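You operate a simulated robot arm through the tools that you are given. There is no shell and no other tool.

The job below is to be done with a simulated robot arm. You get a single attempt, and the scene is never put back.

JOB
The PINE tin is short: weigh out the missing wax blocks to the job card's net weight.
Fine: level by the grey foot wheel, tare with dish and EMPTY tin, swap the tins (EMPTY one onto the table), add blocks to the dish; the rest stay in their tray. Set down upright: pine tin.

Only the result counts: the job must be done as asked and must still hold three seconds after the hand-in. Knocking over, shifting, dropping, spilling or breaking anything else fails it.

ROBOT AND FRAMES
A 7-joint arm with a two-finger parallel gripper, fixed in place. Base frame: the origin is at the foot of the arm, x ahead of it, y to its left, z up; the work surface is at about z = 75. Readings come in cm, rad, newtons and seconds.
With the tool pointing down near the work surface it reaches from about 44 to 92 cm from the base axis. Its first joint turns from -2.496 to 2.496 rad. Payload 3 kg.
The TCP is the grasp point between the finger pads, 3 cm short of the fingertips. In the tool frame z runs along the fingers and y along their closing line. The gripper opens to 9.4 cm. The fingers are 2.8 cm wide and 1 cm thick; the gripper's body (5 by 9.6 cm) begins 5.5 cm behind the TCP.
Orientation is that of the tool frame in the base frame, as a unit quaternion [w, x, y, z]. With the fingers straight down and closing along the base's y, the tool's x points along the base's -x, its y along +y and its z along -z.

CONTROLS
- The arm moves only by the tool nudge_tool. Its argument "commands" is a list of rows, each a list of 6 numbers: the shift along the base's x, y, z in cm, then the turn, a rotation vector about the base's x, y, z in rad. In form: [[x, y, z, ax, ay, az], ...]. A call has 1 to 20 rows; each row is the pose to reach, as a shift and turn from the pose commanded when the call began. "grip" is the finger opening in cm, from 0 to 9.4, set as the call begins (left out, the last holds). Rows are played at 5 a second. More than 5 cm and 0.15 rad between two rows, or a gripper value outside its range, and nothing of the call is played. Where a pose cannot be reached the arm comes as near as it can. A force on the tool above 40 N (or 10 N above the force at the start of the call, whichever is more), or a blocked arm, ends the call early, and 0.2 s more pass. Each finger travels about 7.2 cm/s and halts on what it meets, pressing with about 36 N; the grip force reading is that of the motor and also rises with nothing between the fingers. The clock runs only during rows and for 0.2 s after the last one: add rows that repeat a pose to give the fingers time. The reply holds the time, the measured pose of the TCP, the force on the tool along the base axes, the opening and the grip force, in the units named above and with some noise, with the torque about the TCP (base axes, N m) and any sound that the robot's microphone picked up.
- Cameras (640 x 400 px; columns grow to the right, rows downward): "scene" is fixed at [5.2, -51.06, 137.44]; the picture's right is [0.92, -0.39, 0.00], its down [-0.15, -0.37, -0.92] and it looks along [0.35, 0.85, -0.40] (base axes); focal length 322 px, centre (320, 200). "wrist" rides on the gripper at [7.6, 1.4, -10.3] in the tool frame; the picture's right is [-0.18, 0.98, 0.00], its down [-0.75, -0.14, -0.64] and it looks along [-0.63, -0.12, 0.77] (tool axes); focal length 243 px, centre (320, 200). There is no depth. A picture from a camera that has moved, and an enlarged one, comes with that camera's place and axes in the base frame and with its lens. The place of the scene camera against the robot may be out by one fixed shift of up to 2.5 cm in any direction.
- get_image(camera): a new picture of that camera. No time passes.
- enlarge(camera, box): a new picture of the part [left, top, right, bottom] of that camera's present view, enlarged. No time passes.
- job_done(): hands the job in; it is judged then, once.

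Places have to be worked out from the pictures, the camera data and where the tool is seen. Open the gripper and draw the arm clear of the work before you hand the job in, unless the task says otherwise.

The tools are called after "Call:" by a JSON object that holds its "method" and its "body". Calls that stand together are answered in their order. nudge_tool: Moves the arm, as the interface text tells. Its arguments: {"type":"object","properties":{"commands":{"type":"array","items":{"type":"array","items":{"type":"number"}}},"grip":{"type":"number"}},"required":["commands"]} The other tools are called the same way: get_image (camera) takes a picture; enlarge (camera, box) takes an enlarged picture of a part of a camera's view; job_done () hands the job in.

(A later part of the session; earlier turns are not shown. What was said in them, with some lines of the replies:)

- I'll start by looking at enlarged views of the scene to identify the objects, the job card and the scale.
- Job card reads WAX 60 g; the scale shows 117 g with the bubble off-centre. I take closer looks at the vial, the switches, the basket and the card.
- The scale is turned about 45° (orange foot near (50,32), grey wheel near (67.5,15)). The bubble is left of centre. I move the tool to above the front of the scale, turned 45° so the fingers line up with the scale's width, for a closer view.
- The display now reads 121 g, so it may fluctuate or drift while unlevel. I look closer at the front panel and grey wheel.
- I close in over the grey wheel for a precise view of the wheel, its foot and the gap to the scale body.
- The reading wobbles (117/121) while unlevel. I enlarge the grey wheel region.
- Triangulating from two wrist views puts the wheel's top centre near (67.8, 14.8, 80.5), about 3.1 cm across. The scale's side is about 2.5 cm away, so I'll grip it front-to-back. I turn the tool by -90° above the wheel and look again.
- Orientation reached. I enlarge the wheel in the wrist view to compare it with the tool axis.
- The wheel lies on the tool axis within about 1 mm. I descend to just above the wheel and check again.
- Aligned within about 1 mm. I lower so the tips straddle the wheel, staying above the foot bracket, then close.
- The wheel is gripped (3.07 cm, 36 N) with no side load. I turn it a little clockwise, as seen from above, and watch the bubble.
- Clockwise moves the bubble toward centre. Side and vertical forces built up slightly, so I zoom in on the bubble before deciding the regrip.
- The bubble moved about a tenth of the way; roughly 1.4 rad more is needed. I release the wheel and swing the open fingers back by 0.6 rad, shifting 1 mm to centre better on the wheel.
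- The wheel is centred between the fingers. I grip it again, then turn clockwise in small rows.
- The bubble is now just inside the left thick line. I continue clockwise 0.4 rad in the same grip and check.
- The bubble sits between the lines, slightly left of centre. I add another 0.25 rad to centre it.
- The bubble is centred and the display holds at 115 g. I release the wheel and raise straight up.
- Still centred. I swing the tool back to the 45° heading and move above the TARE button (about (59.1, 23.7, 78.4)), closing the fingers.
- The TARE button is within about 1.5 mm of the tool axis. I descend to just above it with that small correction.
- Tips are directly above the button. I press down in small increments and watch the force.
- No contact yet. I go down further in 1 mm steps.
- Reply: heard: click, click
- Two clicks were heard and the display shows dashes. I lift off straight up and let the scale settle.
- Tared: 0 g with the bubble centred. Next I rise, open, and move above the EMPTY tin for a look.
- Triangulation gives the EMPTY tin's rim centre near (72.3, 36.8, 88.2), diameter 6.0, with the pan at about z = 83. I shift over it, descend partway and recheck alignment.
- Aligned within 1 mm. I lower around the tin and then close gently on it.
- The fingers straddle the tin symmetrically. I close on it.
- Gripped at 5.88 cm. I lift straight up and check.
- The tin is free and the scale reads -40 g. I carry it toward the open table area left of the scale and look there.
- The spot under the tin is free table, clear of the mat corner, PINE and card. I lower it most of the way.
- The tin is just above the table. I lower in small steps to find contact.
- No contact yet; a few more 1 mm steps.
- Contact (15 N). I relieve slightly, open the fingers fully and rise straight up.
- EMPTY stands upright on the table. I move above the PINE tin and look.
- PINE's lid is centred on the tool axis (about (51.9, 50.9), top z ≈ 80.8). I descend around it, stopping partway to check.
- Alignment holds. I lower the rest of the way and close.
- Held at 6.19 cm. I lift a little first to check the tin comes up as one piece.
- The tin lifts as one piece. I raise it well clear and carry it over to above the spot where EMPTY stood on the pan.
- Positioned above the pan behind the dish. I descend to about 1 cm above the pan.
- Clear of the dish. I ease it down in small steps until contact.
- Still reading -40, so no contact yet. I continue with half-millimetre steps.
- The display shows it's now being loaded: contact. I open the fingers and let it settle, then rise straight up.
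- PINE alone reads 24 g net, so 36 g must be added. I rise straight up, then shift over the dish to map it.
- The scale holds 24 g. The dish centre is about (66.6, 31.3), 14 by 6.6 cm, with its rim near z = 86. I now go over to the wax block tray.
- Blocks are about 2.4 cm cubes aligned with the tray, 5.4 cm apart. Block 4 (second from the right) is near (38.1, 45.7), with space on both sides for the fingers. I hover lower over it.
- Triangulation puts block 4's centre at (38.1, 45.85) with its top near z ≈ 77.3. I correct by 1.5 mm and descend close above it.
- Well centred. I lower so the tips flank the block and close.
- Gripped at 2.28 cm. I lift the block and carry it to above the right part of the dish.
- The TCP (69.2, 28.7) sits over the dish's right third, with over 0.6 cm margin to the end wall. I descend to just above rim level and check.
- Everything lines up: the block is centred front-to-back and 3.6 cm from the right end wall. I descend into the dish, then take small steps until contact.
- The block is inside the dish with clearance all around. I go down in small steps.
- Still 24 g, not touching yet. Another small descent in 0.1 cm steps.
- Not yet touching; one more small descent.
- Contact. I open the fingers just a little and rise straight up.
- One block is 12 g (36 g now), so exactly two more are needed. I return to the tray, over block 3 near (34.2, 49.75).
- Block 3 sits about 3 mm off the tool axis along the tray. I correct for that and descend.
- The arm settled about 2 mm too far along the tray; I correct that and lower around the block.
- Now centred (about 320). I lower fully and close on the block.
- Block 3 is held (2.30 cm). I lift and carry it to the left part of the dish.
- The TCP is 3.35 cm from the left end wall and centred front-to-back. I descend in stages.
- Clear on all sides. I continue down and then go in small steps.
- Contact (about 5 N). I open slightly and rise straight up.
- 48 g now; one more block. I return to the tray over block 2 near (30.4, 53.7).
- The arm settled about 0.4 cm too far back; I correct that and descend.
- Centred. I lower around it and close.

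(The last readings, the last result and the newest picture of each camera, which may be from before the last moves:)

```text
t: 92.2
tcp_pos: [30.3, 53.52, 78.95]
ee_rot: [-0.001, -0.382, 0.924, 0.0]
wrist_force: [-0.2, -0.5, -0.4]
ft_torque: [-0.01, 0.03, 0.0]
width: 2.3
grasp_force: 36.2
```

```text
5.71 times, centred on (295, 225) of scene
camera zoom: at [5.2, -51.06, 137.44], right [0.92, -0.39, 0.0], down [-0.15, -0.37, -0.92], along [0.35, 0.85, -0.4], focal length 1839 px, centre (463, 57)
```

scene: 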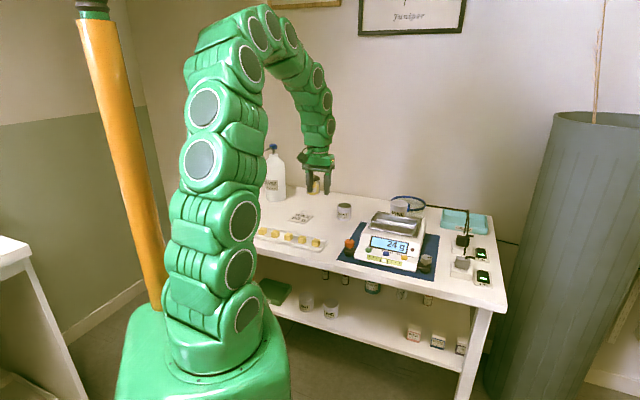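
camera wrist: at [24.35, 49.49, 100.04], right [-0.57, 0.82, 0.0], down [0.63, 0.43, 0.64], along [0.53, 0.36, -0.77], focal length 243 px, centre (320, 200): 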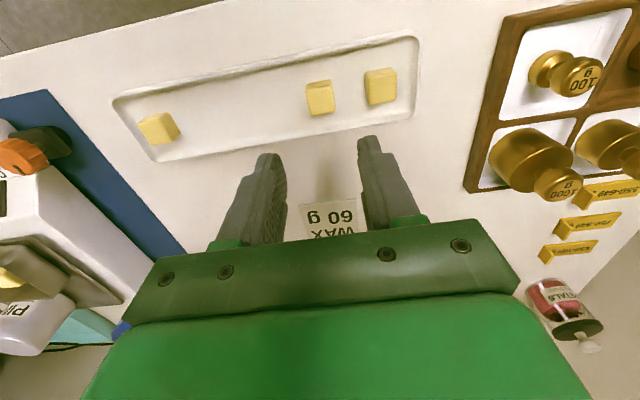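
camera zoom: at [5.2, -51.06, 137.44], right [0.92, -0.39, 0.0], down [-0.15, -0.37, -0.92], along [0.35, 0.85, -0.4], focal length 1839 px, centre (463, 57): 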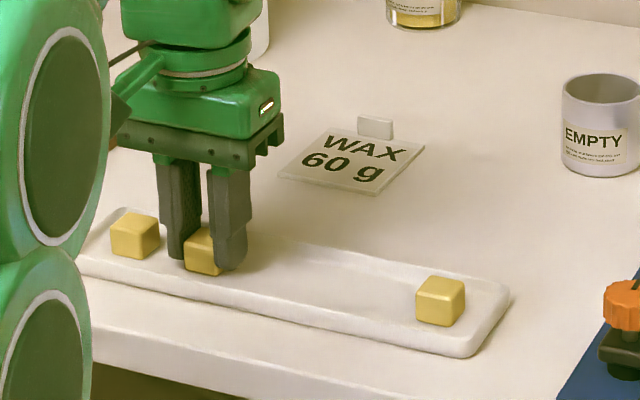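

Last block held. I lift and carry it to the middle of the dish (between the two blocks, about (66.4, 31.4)).

Call:
{"method": "nudge_tool", "body": {"commands": [[0, 0, 1, 0, 0, 0], [0, 0, 4, 0, 0, 0], [0, 0, 8, 0, 0, 0], [0, 0, 12, 0, 0, 0], [0, 0, 16, 0, 0, 0], [0, 0, 19, 0, 0, 0], [3.6, -2.2, 19, 0, 0, 0], [7.2, -4.4, 19, 0, 0, 0], [10.9, -6.6, 19, 0, 0, 0], [14.5, -8.8, 19, 0, 0, 0], [18.1, -11.05, 19, 0, 0, 0], [21.7, -13.3, 19, 0, 0, 0], [25.3, -15.5, 19, 0, 0, 0], [29, -17.7, 19, 0, 0, 0], [32.6, -19.9, 19, 0, 0, 0], [36.2, -22.1, 19, 0, 0, 0], [36.2, -22.1, 19, 0, 0, 0], [36.2, -22.1, 19, 0, 0, 0]]}}

Call:
{"method": "get_image", "body": {"camera": "wrist"}}

Call:
{"method": "enlarge", "body": {"camera": "wrist", "box": [200, 30, 440, 180]}}

Call:
{"method": "enlarge", "body": {"camera": "scene", "box": [340, 165, 450, 265]}}

```text
t: 96.0
tcp_pos: [66.44, 31.16, 97.9]
ee_rot: [0.0, -0.383, 0.924, 0.0]
wrist_force: [0.2, -0.5, -0.1]
ft_torque: [0.02, 0.01, -0.03]
width: 2.32
grasp_force: 36.3
```

```text
taken
camera wrist: at [60.11, 26.82, 108.25], right [-0.56, 0.83, 0.0], down [0.63, 0.43, 0.64], along [0.53, 0.36, -0.77], focal length 243 px, centre (320, 200)
```

wrist: 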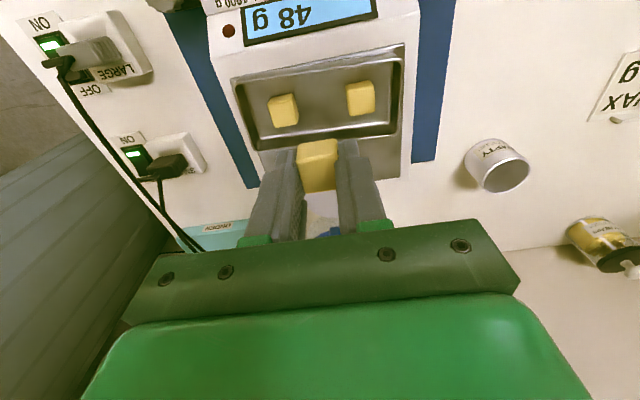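

```text
2.67 times, centred on (320, 105) of wrist
camera zoom: at [60.11, 26.82, 108.25], right [-0.56, 0.83, 0.0], down [0.63, 0.43, 0.64], along [0.53, 0.36, -0.77], focal length 647 px, centre (320, 453)
```

zoom: 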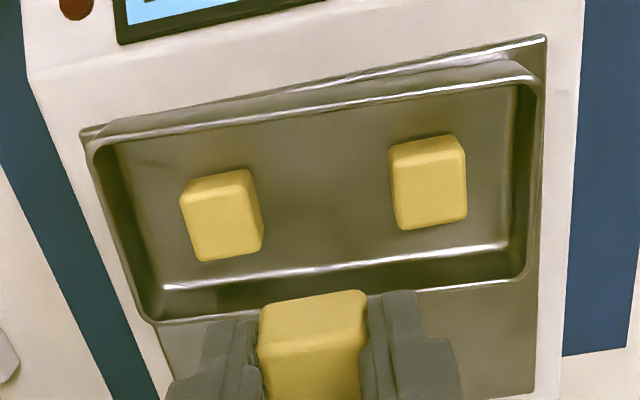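

```text
4.00 times, centred on (395, 215) of scene
camera zoom: at [5.2, -51.06, 137.44], right [0.92, -0.39, 0.0], down [-0.15, -0.37, -0.92], along [0.35, 0.85, -0.4], focal length 1287 px, centre (20, 140)
```

zoom: 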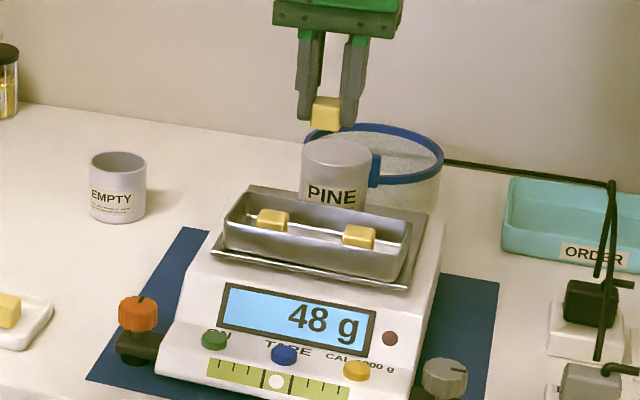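

The TCP is within 1 mm of the midpoint between the two blocks along the dish. I descend to just above block height and verify clearances.

Call:
{"method": "nudge_tool", "body": {"commands": [[0, 0.1, -3, 0, 0, 0], [0.05, 0.15, -6, 0, 0, 0], [0.05, 0.15, -8, 0, 0, 0], [0.05, 0.15, -8, 0, 0, 0], [0.05, 0.15, -8, 0, 0, 0]]}}

Call:
{"method": "enlarge", "body": {"camera": "wrist", "box": [160, 30, 480, 230]}}

Call:
{"method": "enlarge", "body": {"camera": "scene", "box": [360, 190, 430, 250]}}

```text
t: 97.2
tcp_pos: [66.47, 31.7, 89.95]
ee_rot: [0.0, -0.383, 0.924, 0.0]
wrist_force: [-0.5, -0.4, -0.9]
ft_torque: [-0.01, -0.01, 0.01]
width: 2.32
grasp_force: 35.8
```

```text
2.00 times, centred on (320, 130) of wrist
camera zoom: at [60.18, 27.22, 100.26], right [-0.56, 0.83, 0.0], down [0.63, 0.43, 0.64], along [0.53, 0.36, -0.77], focal length 485 px, centre (320, 340)
```

zoom: 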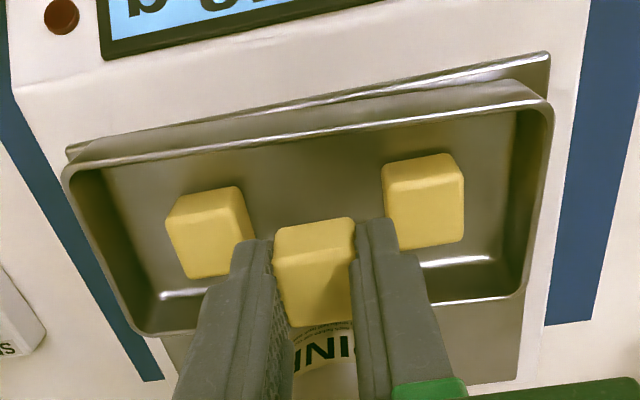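

```text
6.67 times, centred on (395, 220) of scene
camera zoom: at [5.2, -51.06, 137.44], right [0.92, -0.39, 0.0], down [-0.15, -0.37, -0.92], along [0.35, 0.85, -0.4], focal length 2146 px, centre (-180, 67)
```

zoom: 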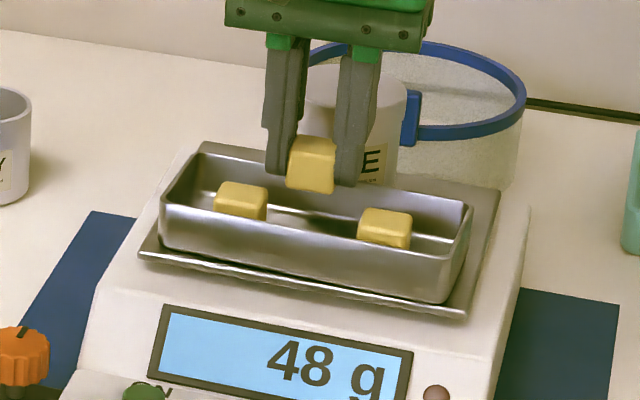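

Measured from both views the held block is about 2 mm too far left of the midpoint. I shift 2 mm right and recheck before lowering.

Call:
{"method": "nudge_tool", "body": {"commands": [[0.14, -0.16, 0, 0, 0, 0], [0.14, -0.16, -0.5, 0, 0, 0], [0.14, -0.16, -0.7, 0, 0, 0], [0.14, -0.16, -0.7, 0, 0, 0]]}}

Call:
{"method": "enlarge", "body": {"camera": "wrist", "box": [200, 60, 440, 210]}}

Call:
{"method": "enlarge", "body": {"camera": "scene", "box": [360, 190, 430, 250]}}

```text
t: 98.2
tcp_pos: [66.63, 31.39, 89.24]
ee_rot: [0.0, -0.383, 0.924, 0.0]
wrist_force: [-0.3, 0.2, 0.5]
ft_torque: [0.05, 0.01, 0.02]
width: 2.28
grasp_force: 36.1
```

```text
2.67 times, centred on (320, 135) of wrist
camera zoom: at [60.24, 27.01, 99.59], right [-0.56, 0.83, 0.0], down [0.63, 0.43, 0.64], along [0.53, 0.36, -0.77], focal length 647 px, centre (320, 373)
```

zoom: 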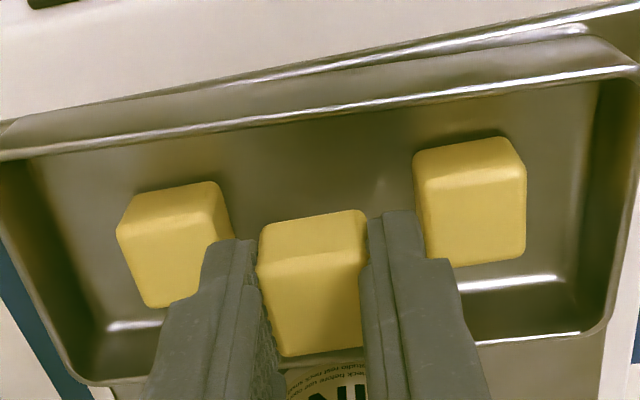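

```text
6.67 times, centred on (395, 220) of scene
camera zoom: at [5.2, -51.06, 137.44], right [0.92, -0.39, 0.0], down [-0.15, -0.37, -0.92], along [0.35, 0.85, -0.4], focal length 2146 px, centre (-180, 67)
```

zoom: 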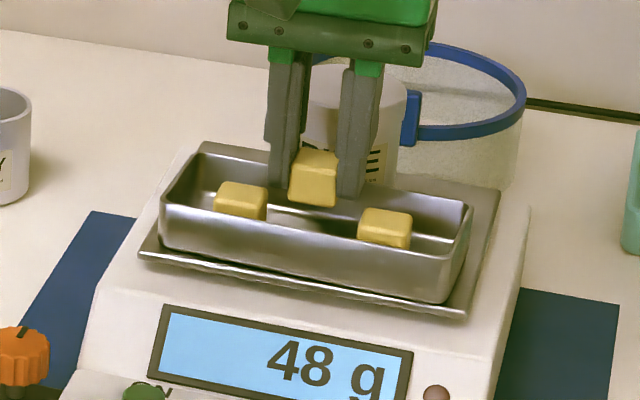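

Now centred within about a millimetre of the midpoint. I lower slowly, watching the force in case a finger touches a neighbour.

Call:
{"method": "nudge_tool", "body": {"commands": [[0, 0, -0.3, 0, 0, 0], [0, 0, -0.6, 0, 0, 0], [0, 0, -0.9, 0, 0, 0], [0, 0, -1.1, 0, 0, 0], [0, 0, -1.1, 0, 0, 0]]}}

Call:
{"method": "enlarge", "body": {"camera": "scene", "box": [360, 190, 430, 250]}}

Call:
{"method": "enlarge", "body": {"camera": "wrist", "box": [200, 60, 440, 210]}}

```text
t: 99.4
tcp_pos: [66.49, 31.38, 88.3]
ee_rot: [-0.001, -0.383, 0.924, 0.001]
wrist_force: [0.7, -0.3, -0.2]
ft_torque: [-0.03, 0.02, 0.01]
width: 2.29
grasp_force: 36.2
```

```text
6.67 times, centred on (395, 220) of scene
camera zoom: at [5.2, -51.06, 137.44], right [0.92, -0.39, 0.0], down [-0.15, -0.37, -0.92], along [0.35, 0.85, -0.4], focal length 2146 px, centre (-180, 67)
```

zoom: 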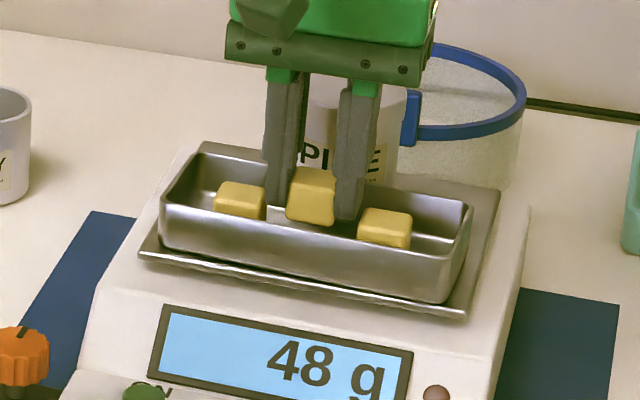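

```text
2.67 times, centred on (320, 135) of wrist
camera zoom: at [60.17, 26.95, 98.55], right [-0.56, 0.83, 0.0], down [0.63, 0.43, 0.64], along [0.53, 0.36, -0.77], focal length 647 px, centre (320, 373)
```

zoom: 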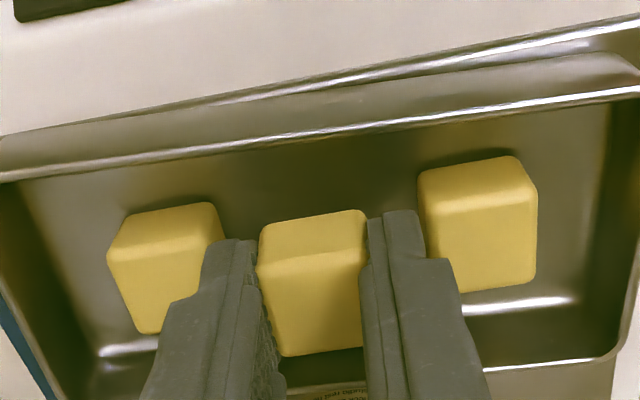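

I zoom closer to judge the gap between each fingertip and its neighbour before going lower.

Call:
{"method": "enlarge", "body": {"camera": "wrist", "box": [230, 125, 310, 185]}}

Call:
{"method": "enlarge", "body": {"camera": "wrist", "box": [325, 110, 405, 170]}}

Call:
{"method": "enlarge", "body": {"camera": "scene", "box": [378, 210, 412, 235]}}

```text
6.67 times, centred on (270, 155) of wrist
camera zoom: at [60.17, 26.95, 98.55], right [-0.56, 0.83, 0.0], down [0.63, 0.43, 0.64], along [0.53, 0.36, -0.77], focal length 1618 px, centre (653, 500)
```

zoom: 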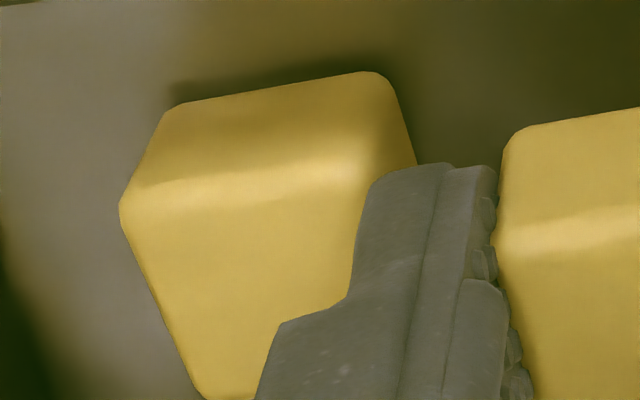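

```text
6.67 times, centred on (365, 140) of wrist
camera zoom: at [60.17, 26.95, 98.55], right [-0.56, 0.83, 0.0], down [0.63, 0.43, 0.64], along [0.53, 0.36, -0.77], focal length 1618 px, centre (20, 600)
```

zoom: 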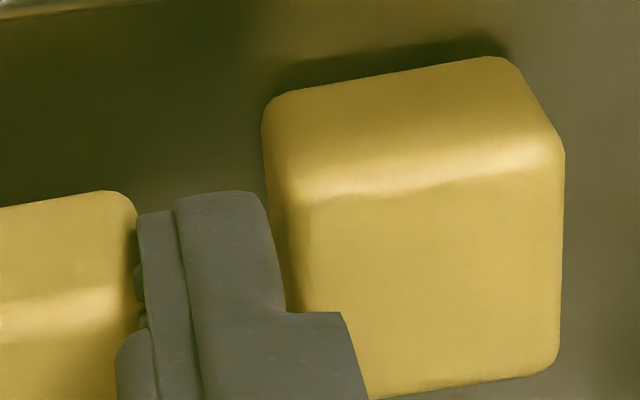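

```text
16.00 times, centred on (395, 222) of scene
camera zoom: at [5.2, -51.06, 137.44], right [0.92, -0.39, 0.0], down [-0.15, -0.37, -0.92], along [0.35, 0.85, -0.4], focal length 5150 px, centre (-880, -160)
```

zoom: 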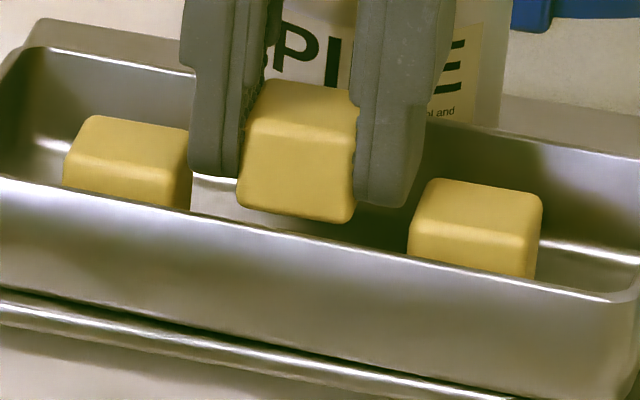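

The right-hand gap looks tighter (about 0.05 cm) than the left (about 0.25 cm), so I shift 1 mm toward the left block and recheck.

Call:
{"method": "nudge_tool", "body": {"commands": [[-0.07, 0.08, 0, 0, 0, 0], [-0.07, 0.08, 0, 0, 0, 0], [-0.07, 0.08, 0, 0, 0, 0]]}}

Call:
{"method": "enlarge", "body": {"camera": "wrist", "box": [230, 125, 310, 185]}}

Call:
{"method": "enlarge", "body": {"camera": "wrist", "box": [325, 110, 405, 170]}}

```text
t: 100.2
tcp_pos: [66.57, 31.4, 88.19]
ee_rot: [-0.001, -0.383, 0.924, 0.0]
wrist_force: [0.4, -0.5, 1.4]
ft_torque: [0.01, 0.02, -0.01]
width: 2.31
grasp_force: 36.5
```

```text
6.67 times, centred on (270, 155) of wrist
camera zoom: at [60.06, 27.04, 98.53], right [-0.56, 0.83, 0.0], down [0.63, 0.43, 0.64], along [0.53, 0.36, -0.77], focal length 1618 px, centre (653, 500)
```

zoom: 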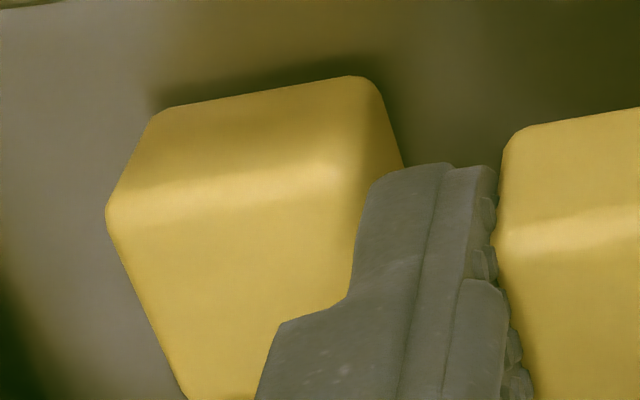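

```text
6.67 times, centred on (365, 140) of wrist
camera zoom: at [60.06, 27.04, 98.53], right [-0.56, 0.83, 0.0], down [0.63, 0.43, 0.64], along [0.53, 0.36, -0.77], focal length 1618 px, centre (20, 600)
```

zoom: 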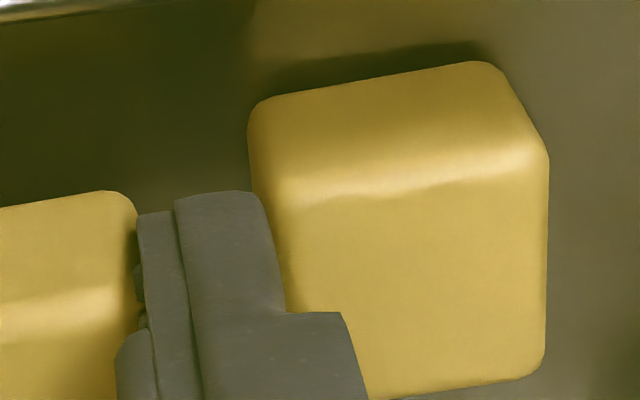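

Both gaps now look similar (about 0.1–0.2 cm). I lower slowly.

Call:
{"method": "nudge_tool", "body": {"commands": [[0, 0, -0.2, 0, 0, 0], [0, 0, -0.4, 0, 0, 0], [0, 0, -0.6, 0, 0, 0], [0, 0, -0.8, 0, 0, 0], [0, 0, -0.8, 0, 0, 0]]}}

Call:
{"method": "enlarge", "body": {"camera": "scene", "box": [355, 190, 435, 265]}}

Call:
{"method": "enlarge", "body": {"camera": "wrist", "box": [200, 60, 440, 210]}}

```text
t: 101.4
tcp_pos: [66.49, 31.54, 87.43]
ee_rot: [0.0, -0.382, 0.924, 0.0]
wrist_force: [-0.3, 0.2, 0.3]
ft_torque: [0.02, 0.0, 0.01]
width: 2.3
grasp_force: 36.1
```

```text
5.33 times, centred on (395, 228) of scene
camera zoom: at [5.2, -51.06, 137.44], right [0.92, -0.39, 0.0], down [-0.15, -0.37, -0.92], along [0.35, 0.85, -0.4], focal length 1716 px, centre (-80, 53)
```

zoom: 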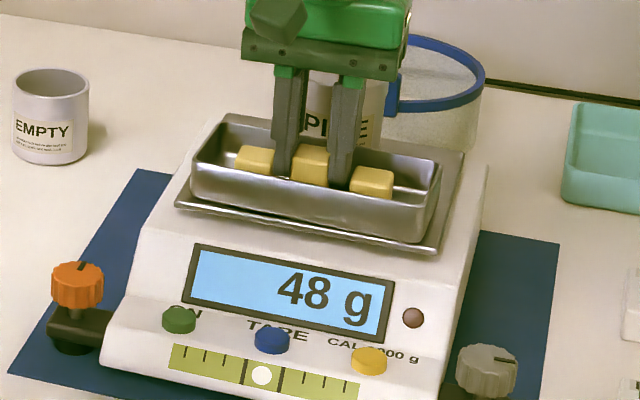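

```text
2.67 times, centred on (320, 135) of wrist
camera zoom: at [60.11, 27.07, 97.74], right [-0.56, 0.83, 0.0], down [0.63, 0.43, 0.64], along [0.53, 0.36, -0.77], focal length 647 px, centre (320, 373)
```

zoom: 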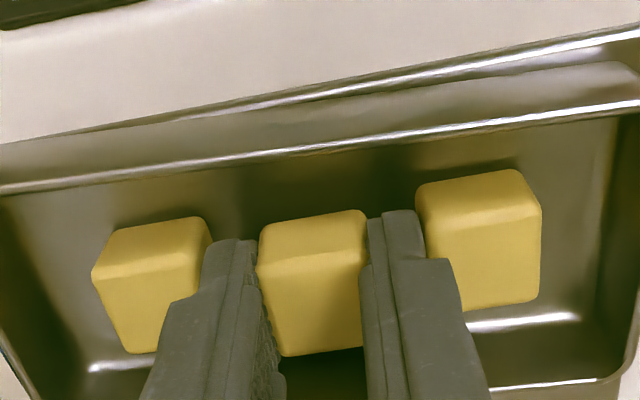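

No contact and the scale still holds 48 g with the fingers already below the neighbours' tops. I continue down to near contact.

Call:
{"method": "nudge_tool", "body": {"commands": [[0, 0, -0.2, 0, 0, 0], [0, 0, -0.4, 0, 0, 0], [0, 0, -0.6, 0, 0, 0], [0, 0, -0.6, 0, 0, 0]]}}

Call:
{"method": "nudge_tool", "body": {"commands": [[0, 0, -0.08, 0, 0, 0], [0, 0, -0.16, 0, 0, 0], [0, 0, -0.2, 0, 0, 0], [0, 0, -0.2, 0, 0, 0]]}}

Call:
{"method": "enlarge", "body": {"camera": "scene", "box": [355, 190, 435, 265]}}

```text
t: 102.4
tcp_pos: [66.61, 31.33, 86.76]
ee_rot: [0.0, -0.383, 0.924, 0.0]
wrist_force: [0.0, 0.3, 1.2]
ft_torque: [-0.02, 0.01, 0.05]
width: 2.32
grasp_force: 35.7
```

```text
t: 103.4
tcp_pos: [66.54, 31.43, 86.69]
ee_rot: [0.0, -0.382, 0.924, 0.0]
wrist_force: [0.9, -0.7, 0.5]
ft_torque: [-0.02, -0.01, -0.02]
width: 2.32
grasp_force: 35.7
```

```text
5.33 times, centred on (395, 228) of scene
camera zoom: at [5.2, -51.06, 137.44], right [0.92, -0.39, 0.0], down [-0.15, -0.37, -0.92], along [0.35, 0.85, -0.4], focal length 1716 px, centre (-80, 53)
```

zoom: 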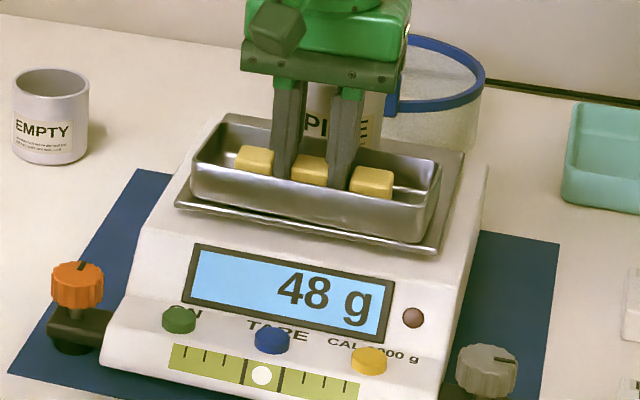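

Still 48 g; just above the floor. Another tiny step.

Call:
{"method": "nudge_tool", "body": {"commands": [[0, 0, -0.06, 0, 0, 0], [0, 0, -0.1, 0, 0, 0], [0, 0, -0.1, 0, 0, 0]]}}

Call:
{"method": "enlarge", "body": {"camera": "scene", "box": [355, 190, 435, 265]}}

```text
t: 104.2
tcp_pos: [66.47, 31.54, 86.53]
ee_rot: [0.0, -0.382, 0.924, 0.001]
wrist_force: [0.6, 0.7, 6.3]
ft_torque: [0.07, -0.03, 0.02]
width: 2.31
grasp_force: 36.0
```

```text
5.33 times, centred on (395, 228) of scene
camera zoom: at [5.2, -51.06, 137.44], right [0.92, -0.39, 0.0], down [-0.15, -0.37, -0.92], along [0.35, 0.85, -0.4], focal length 1716 px, centre (-80, 53)
```

zoom: 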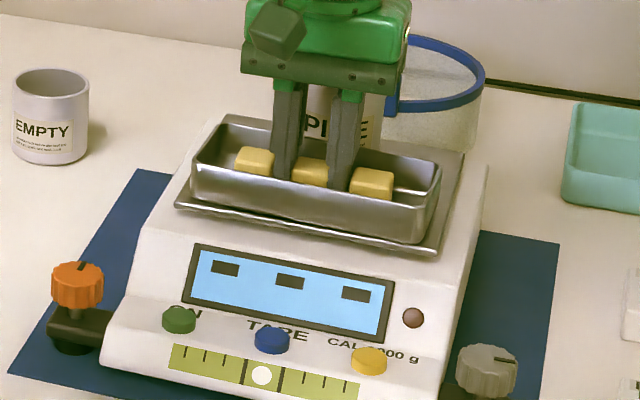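

Contact. I open only about 1 mm per side, to avoid pushing the neighbours, and rise straight up.

Call:
{"method": "nudge_tool", "body": {"commands": [[0, 0, 0, 0, 0, 0], [0, 0, 0, 0, 0, 0], [0, 0, 0, 0, 0, 0]], "grip": 2.55}}

Call:
{"method": "nudge_tool", "body": {"commands": [[0, 0, 0.5, 0, 0, 0], [0, 0, 1.2, 0, 0, 0], [0, 0, 2.2, 0, 0, 0], [0, 0, 4, 0, 0, 0], [0, 0, 4, 0, 0, 0]]}}

Call:
{"method": "enlarge", "body": {"camera": "scene", "box": [355, 190, 435, 265]}}

```text
t: 105.0
tcp_pos: [66.5, 31.4, 86.39]
ee_rot: [0.0, -0.383, 0.924, 0.001]
wrist_force: [-0.3, 0.7, 0.0]
ft_torque: [0.0, -0.01, 0.0]
width: 2.56
grasp_force: 0.0
```

```text
t: 106.2
tcp_pos: [66.45, 31.45, 90.54]
ee_rot: [0.0, -0.383, 0.924, 0.0]
wrist_force: [-0.3, 0.9, 0.0]
ft_torque: [0.03, -0.02, 0.0]
width: 2.57
grasp_force: 0.0
```

```text
5.33 times, centred on (395, 228) of scene
camera zoom: at [5.2, -51.06, 137.44], right [0.92, -0.39, 0.0], down [-0.15, -0.37, -0.92], along [0.35, 0.85, -0.4], focal length 1716 px, centre (-80, 53)
```

zoom: 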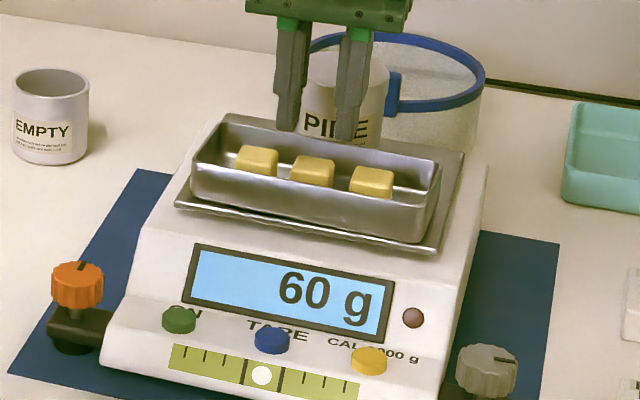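

The scale reads 60 g with three blocks in the dish. I open the gripper, rise and draw the arm clear of the work.

Call:
{"method": "nudge_tool", "body": {"commands": [[0, 0, 3, 0, 0, 0], [0, 0, 7, 0, 0, 0], [0, 0, 11, 0, 0, 0], [0, 0, 15, 0, 0, 0], [-2, 0, 19, 0, 0, 0], [-6, 1, 22, 0, 0, 0], [-10, 2, 24, 0, 0, 0], [-14, 2.5, 24, 0, 0, 0], [-16, 2.5, 24, 0, 0, 0], [-16, 2.5, 24, 0, 0, 0]], "grip": 6}}

Call:
{"method": "nudge_tool", "body": {"commands": [[0, 0, 0, 0, 0, 0], [0, 0, 0, 0, 0, 0], [0, 0, 0, 0, 0, 0], [0, 0, 0, 0, 0, 0], [0, 0, 0, 0, 0, 0], [0, 0, 0, 0, 0, 0], [0, 0, 0, 0, 0, 0], [0, 0, 0, 0, 0, 0]]}}

Call:
{"method": "get_image", "body": {"camera": "scene"}}

Call:
{"method": "enlarge", "body": {"camera": "scene", "box": [340, 185, 450, 285]}}

Call:
{"method": "enlarge", "body": {"camera": "scene", "box": [245, 160, 405, 260]}}

Call:
{"method": "get_image", "body": {"camera": "wrist"}}

```text
refused: row 6 steps farther than a row can; nothing moved
```

```text
t: 108.0
tcp_pos: [66.52, 31.41, 90.62]
ee_rot: [0.0, -0.382, 0.924, -0.001]
wrist_force: [0.3, -0.5, -0.1]
ft_torque: [-0.01, -0.01, -0.02]
width: 2.56
grasp_force: 0.2
```

```text
taken
```

scene: 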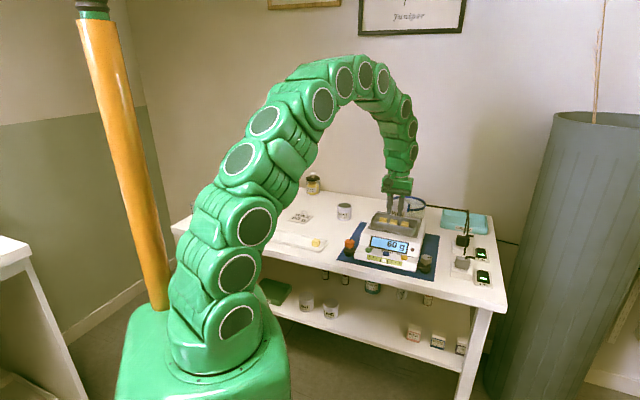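

```text
4.00 times, centred on (395, 235) of scene
camera zoom: at [5.2, -51.06, 137.44], right [0.92, -0.39, 0.0], down [-0.15, -0.37, -0.92], along [0.35, 0.85, -0.4], focal length 1287 px, centre (20, 60)
```

zoom: 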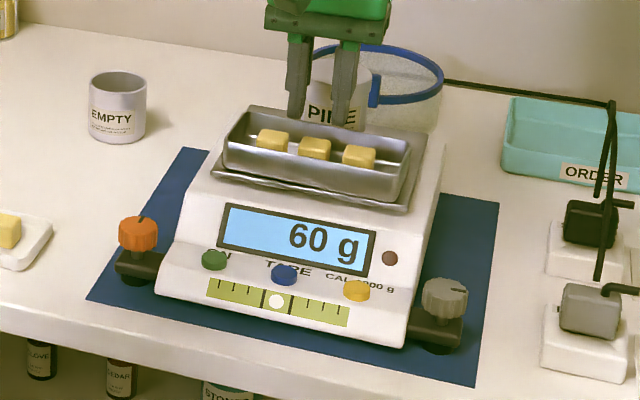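

```text
4.00 times, centred on (325, 210) of scene
camera zoom: at [5.2, -51.06, 137.44], right [0.92, -0.39, 0.0], down [-0.15, -0.37, -0.92], along [0.35, 0.85, -0.4], focal length 1287 px, centre (300, 160)
```

zoom: 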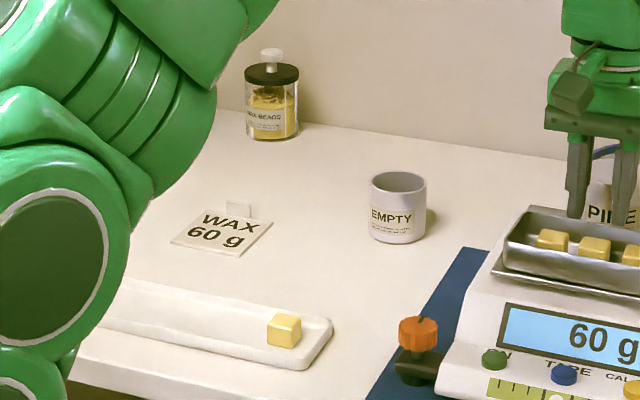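

```text
taken
camera wrist: at [60.17, 27.08, 100.89], right [-0.56, 0.83, 0.0], down [0.63, 0.43, 0.64], along [0.53, 0.36, -0.77], focal length 243 px, centre (320, 200)
```

wrist: 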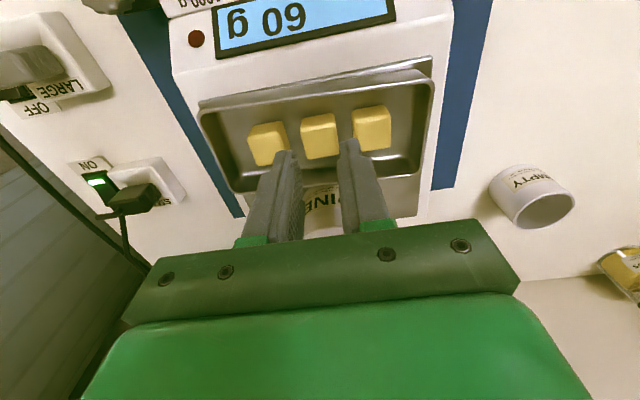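

The scale holds a steady 60 g; the retreat call was refused because of too large a step, so I repeat it with smaller ones.

Call:
{"method": "nudge_tool", "body": {"commands": [[0, 0, 3, 0, 0, 0], [0, 0, 7, 0, 0, 0], [0, 0, 11, 0, 0, 0], [0, 0, 15, 0, 0, 0], [-2, 0, 19, 0, 0, 0], [-5, 0.7, 21.5, 0, 0, 0], [-8.5, 1.4, 23.5, 0, 0, 0], [-12, 2.0, 24, 0, 0, 0], [-16, 2.5, 24, 0, 0, 0], [-16, 2.5, 24, 0, 0, 0]], "grip": 6}}

Call:
{"method": "nudge_tool", "body": {"commands": [[0, 0, 0, 0, 0, 0], [0, 0, 0, 0, 0, 0], [0, 0, 0, 0, 0, 0], [0, 0, 0, 0, 0, 0], [0, 0, 0, 0, 0, 0], [0, 0, 0, 0, 0, 0], [0, 0, 0, 0, 0, 0], [0, 0, 0, 0, 0, 0]]}}

Call:
{"method": "get_image", "body": {"camera": "scene"}}

Call:
{"method": "enlarge", "body": {"camera": "scene", "box": [340, 185, 450, 285]}}

Call:
{"method": "get_image", "body": {"camera": "wrist"}}

```text
t: 110.2
tcp_pos: [50.34, 34.2, 114.59]
ee_rot: [0.0, -0.383, 0.924, -0.001]
wrist_force: [0.4, 0.5, 1.0]
ft_torque: [-0.02, -0.02, 0.03]
width: 5.99
grasp_force: 0.0
```

```text
t: 112.0
tcp_pos: [50.37, 34.25, 114.57]
ee_rot: [0.0, -0.383, 0.924, 0.0]
wrist_force: [-0.1, 0.1, 1.0]
ft_torque: [0.01, 0.01, -0.01]
width: 5.97
grasp_force: 0.0
```

```text
taken
```

scene: 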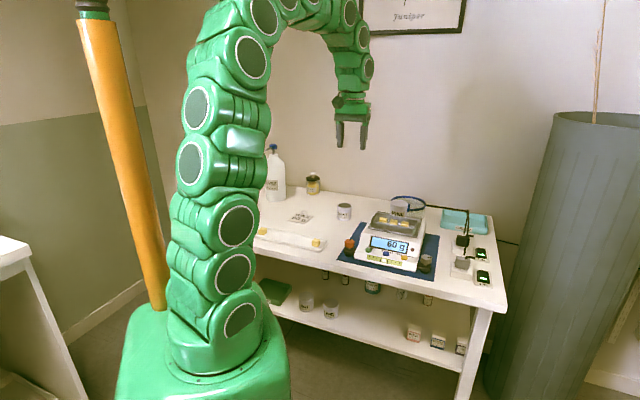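

```text
4.00 times, centred on (395, 235) of scene
camera zoom: at [5.2, -51.06, 137.44], right [0.92, -0.39, 0.0], down [-0.15, -0.37, -0.92], along [0.35, 0.85, -0.4], focal length 1287 px, centre (20, 60)
```

zoom: 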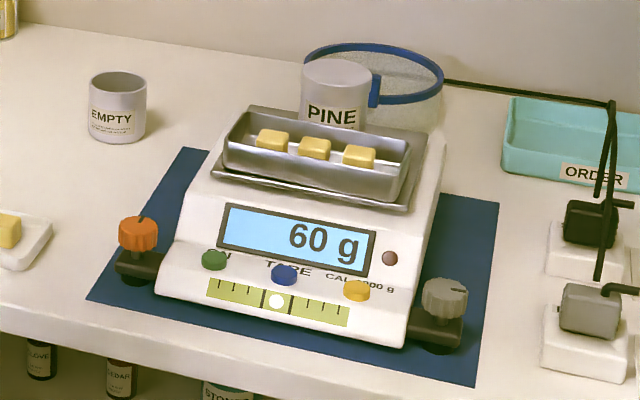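

```text
taken
camera wrist: at [44.02, 29.76, 124.86], right [-0.56, 0.83, 0.0], down [0.63, 0.43, 0.64], along [0.53, 0.36, -0.77], focal length 243 px, centre (320, 200)
```

wrist: 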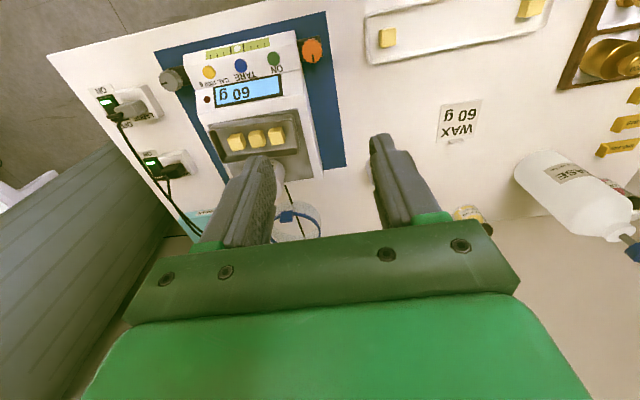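

The end state looks right:
- The scale holds 60 g and the bubble is centred.
- PINE stands upright on the pan, and EMPTY stands upright on the table.
- Three blocks are in the dish and two remain in the tray.
- The gripper is open and the arm is clear.

I hand the job in.

Call:
{"method": "job_done", "body": {}}

```text
The job is handed in.
```

The PINE tin is made up to the job card's 60 g net. The scale reads a steady 60 g, and I have handed the job in.

- **Levelling:** I turned the grey foot wheel until the bubble sat centred. It was still centred at the end.
- **Tare:** With the dish and EMPTY tin on the pan, I pressed TARE and the display went to 0 g. The microphone heard two clicks on that press.
- **Swap:** EMPTY is upright on the table between the scale and the wax beads jar. PINE is upright on the pan where EMPTY stood, and it read 24 g net on its own.
- **Blocks:** Each wax block weighs 12 g. I put three in the dish (24 + 36 = 60 g) and left the other two in the tray.

The gripper is open and the arm is clear of the work. I saw nothing else knocked, shifted or spilled.
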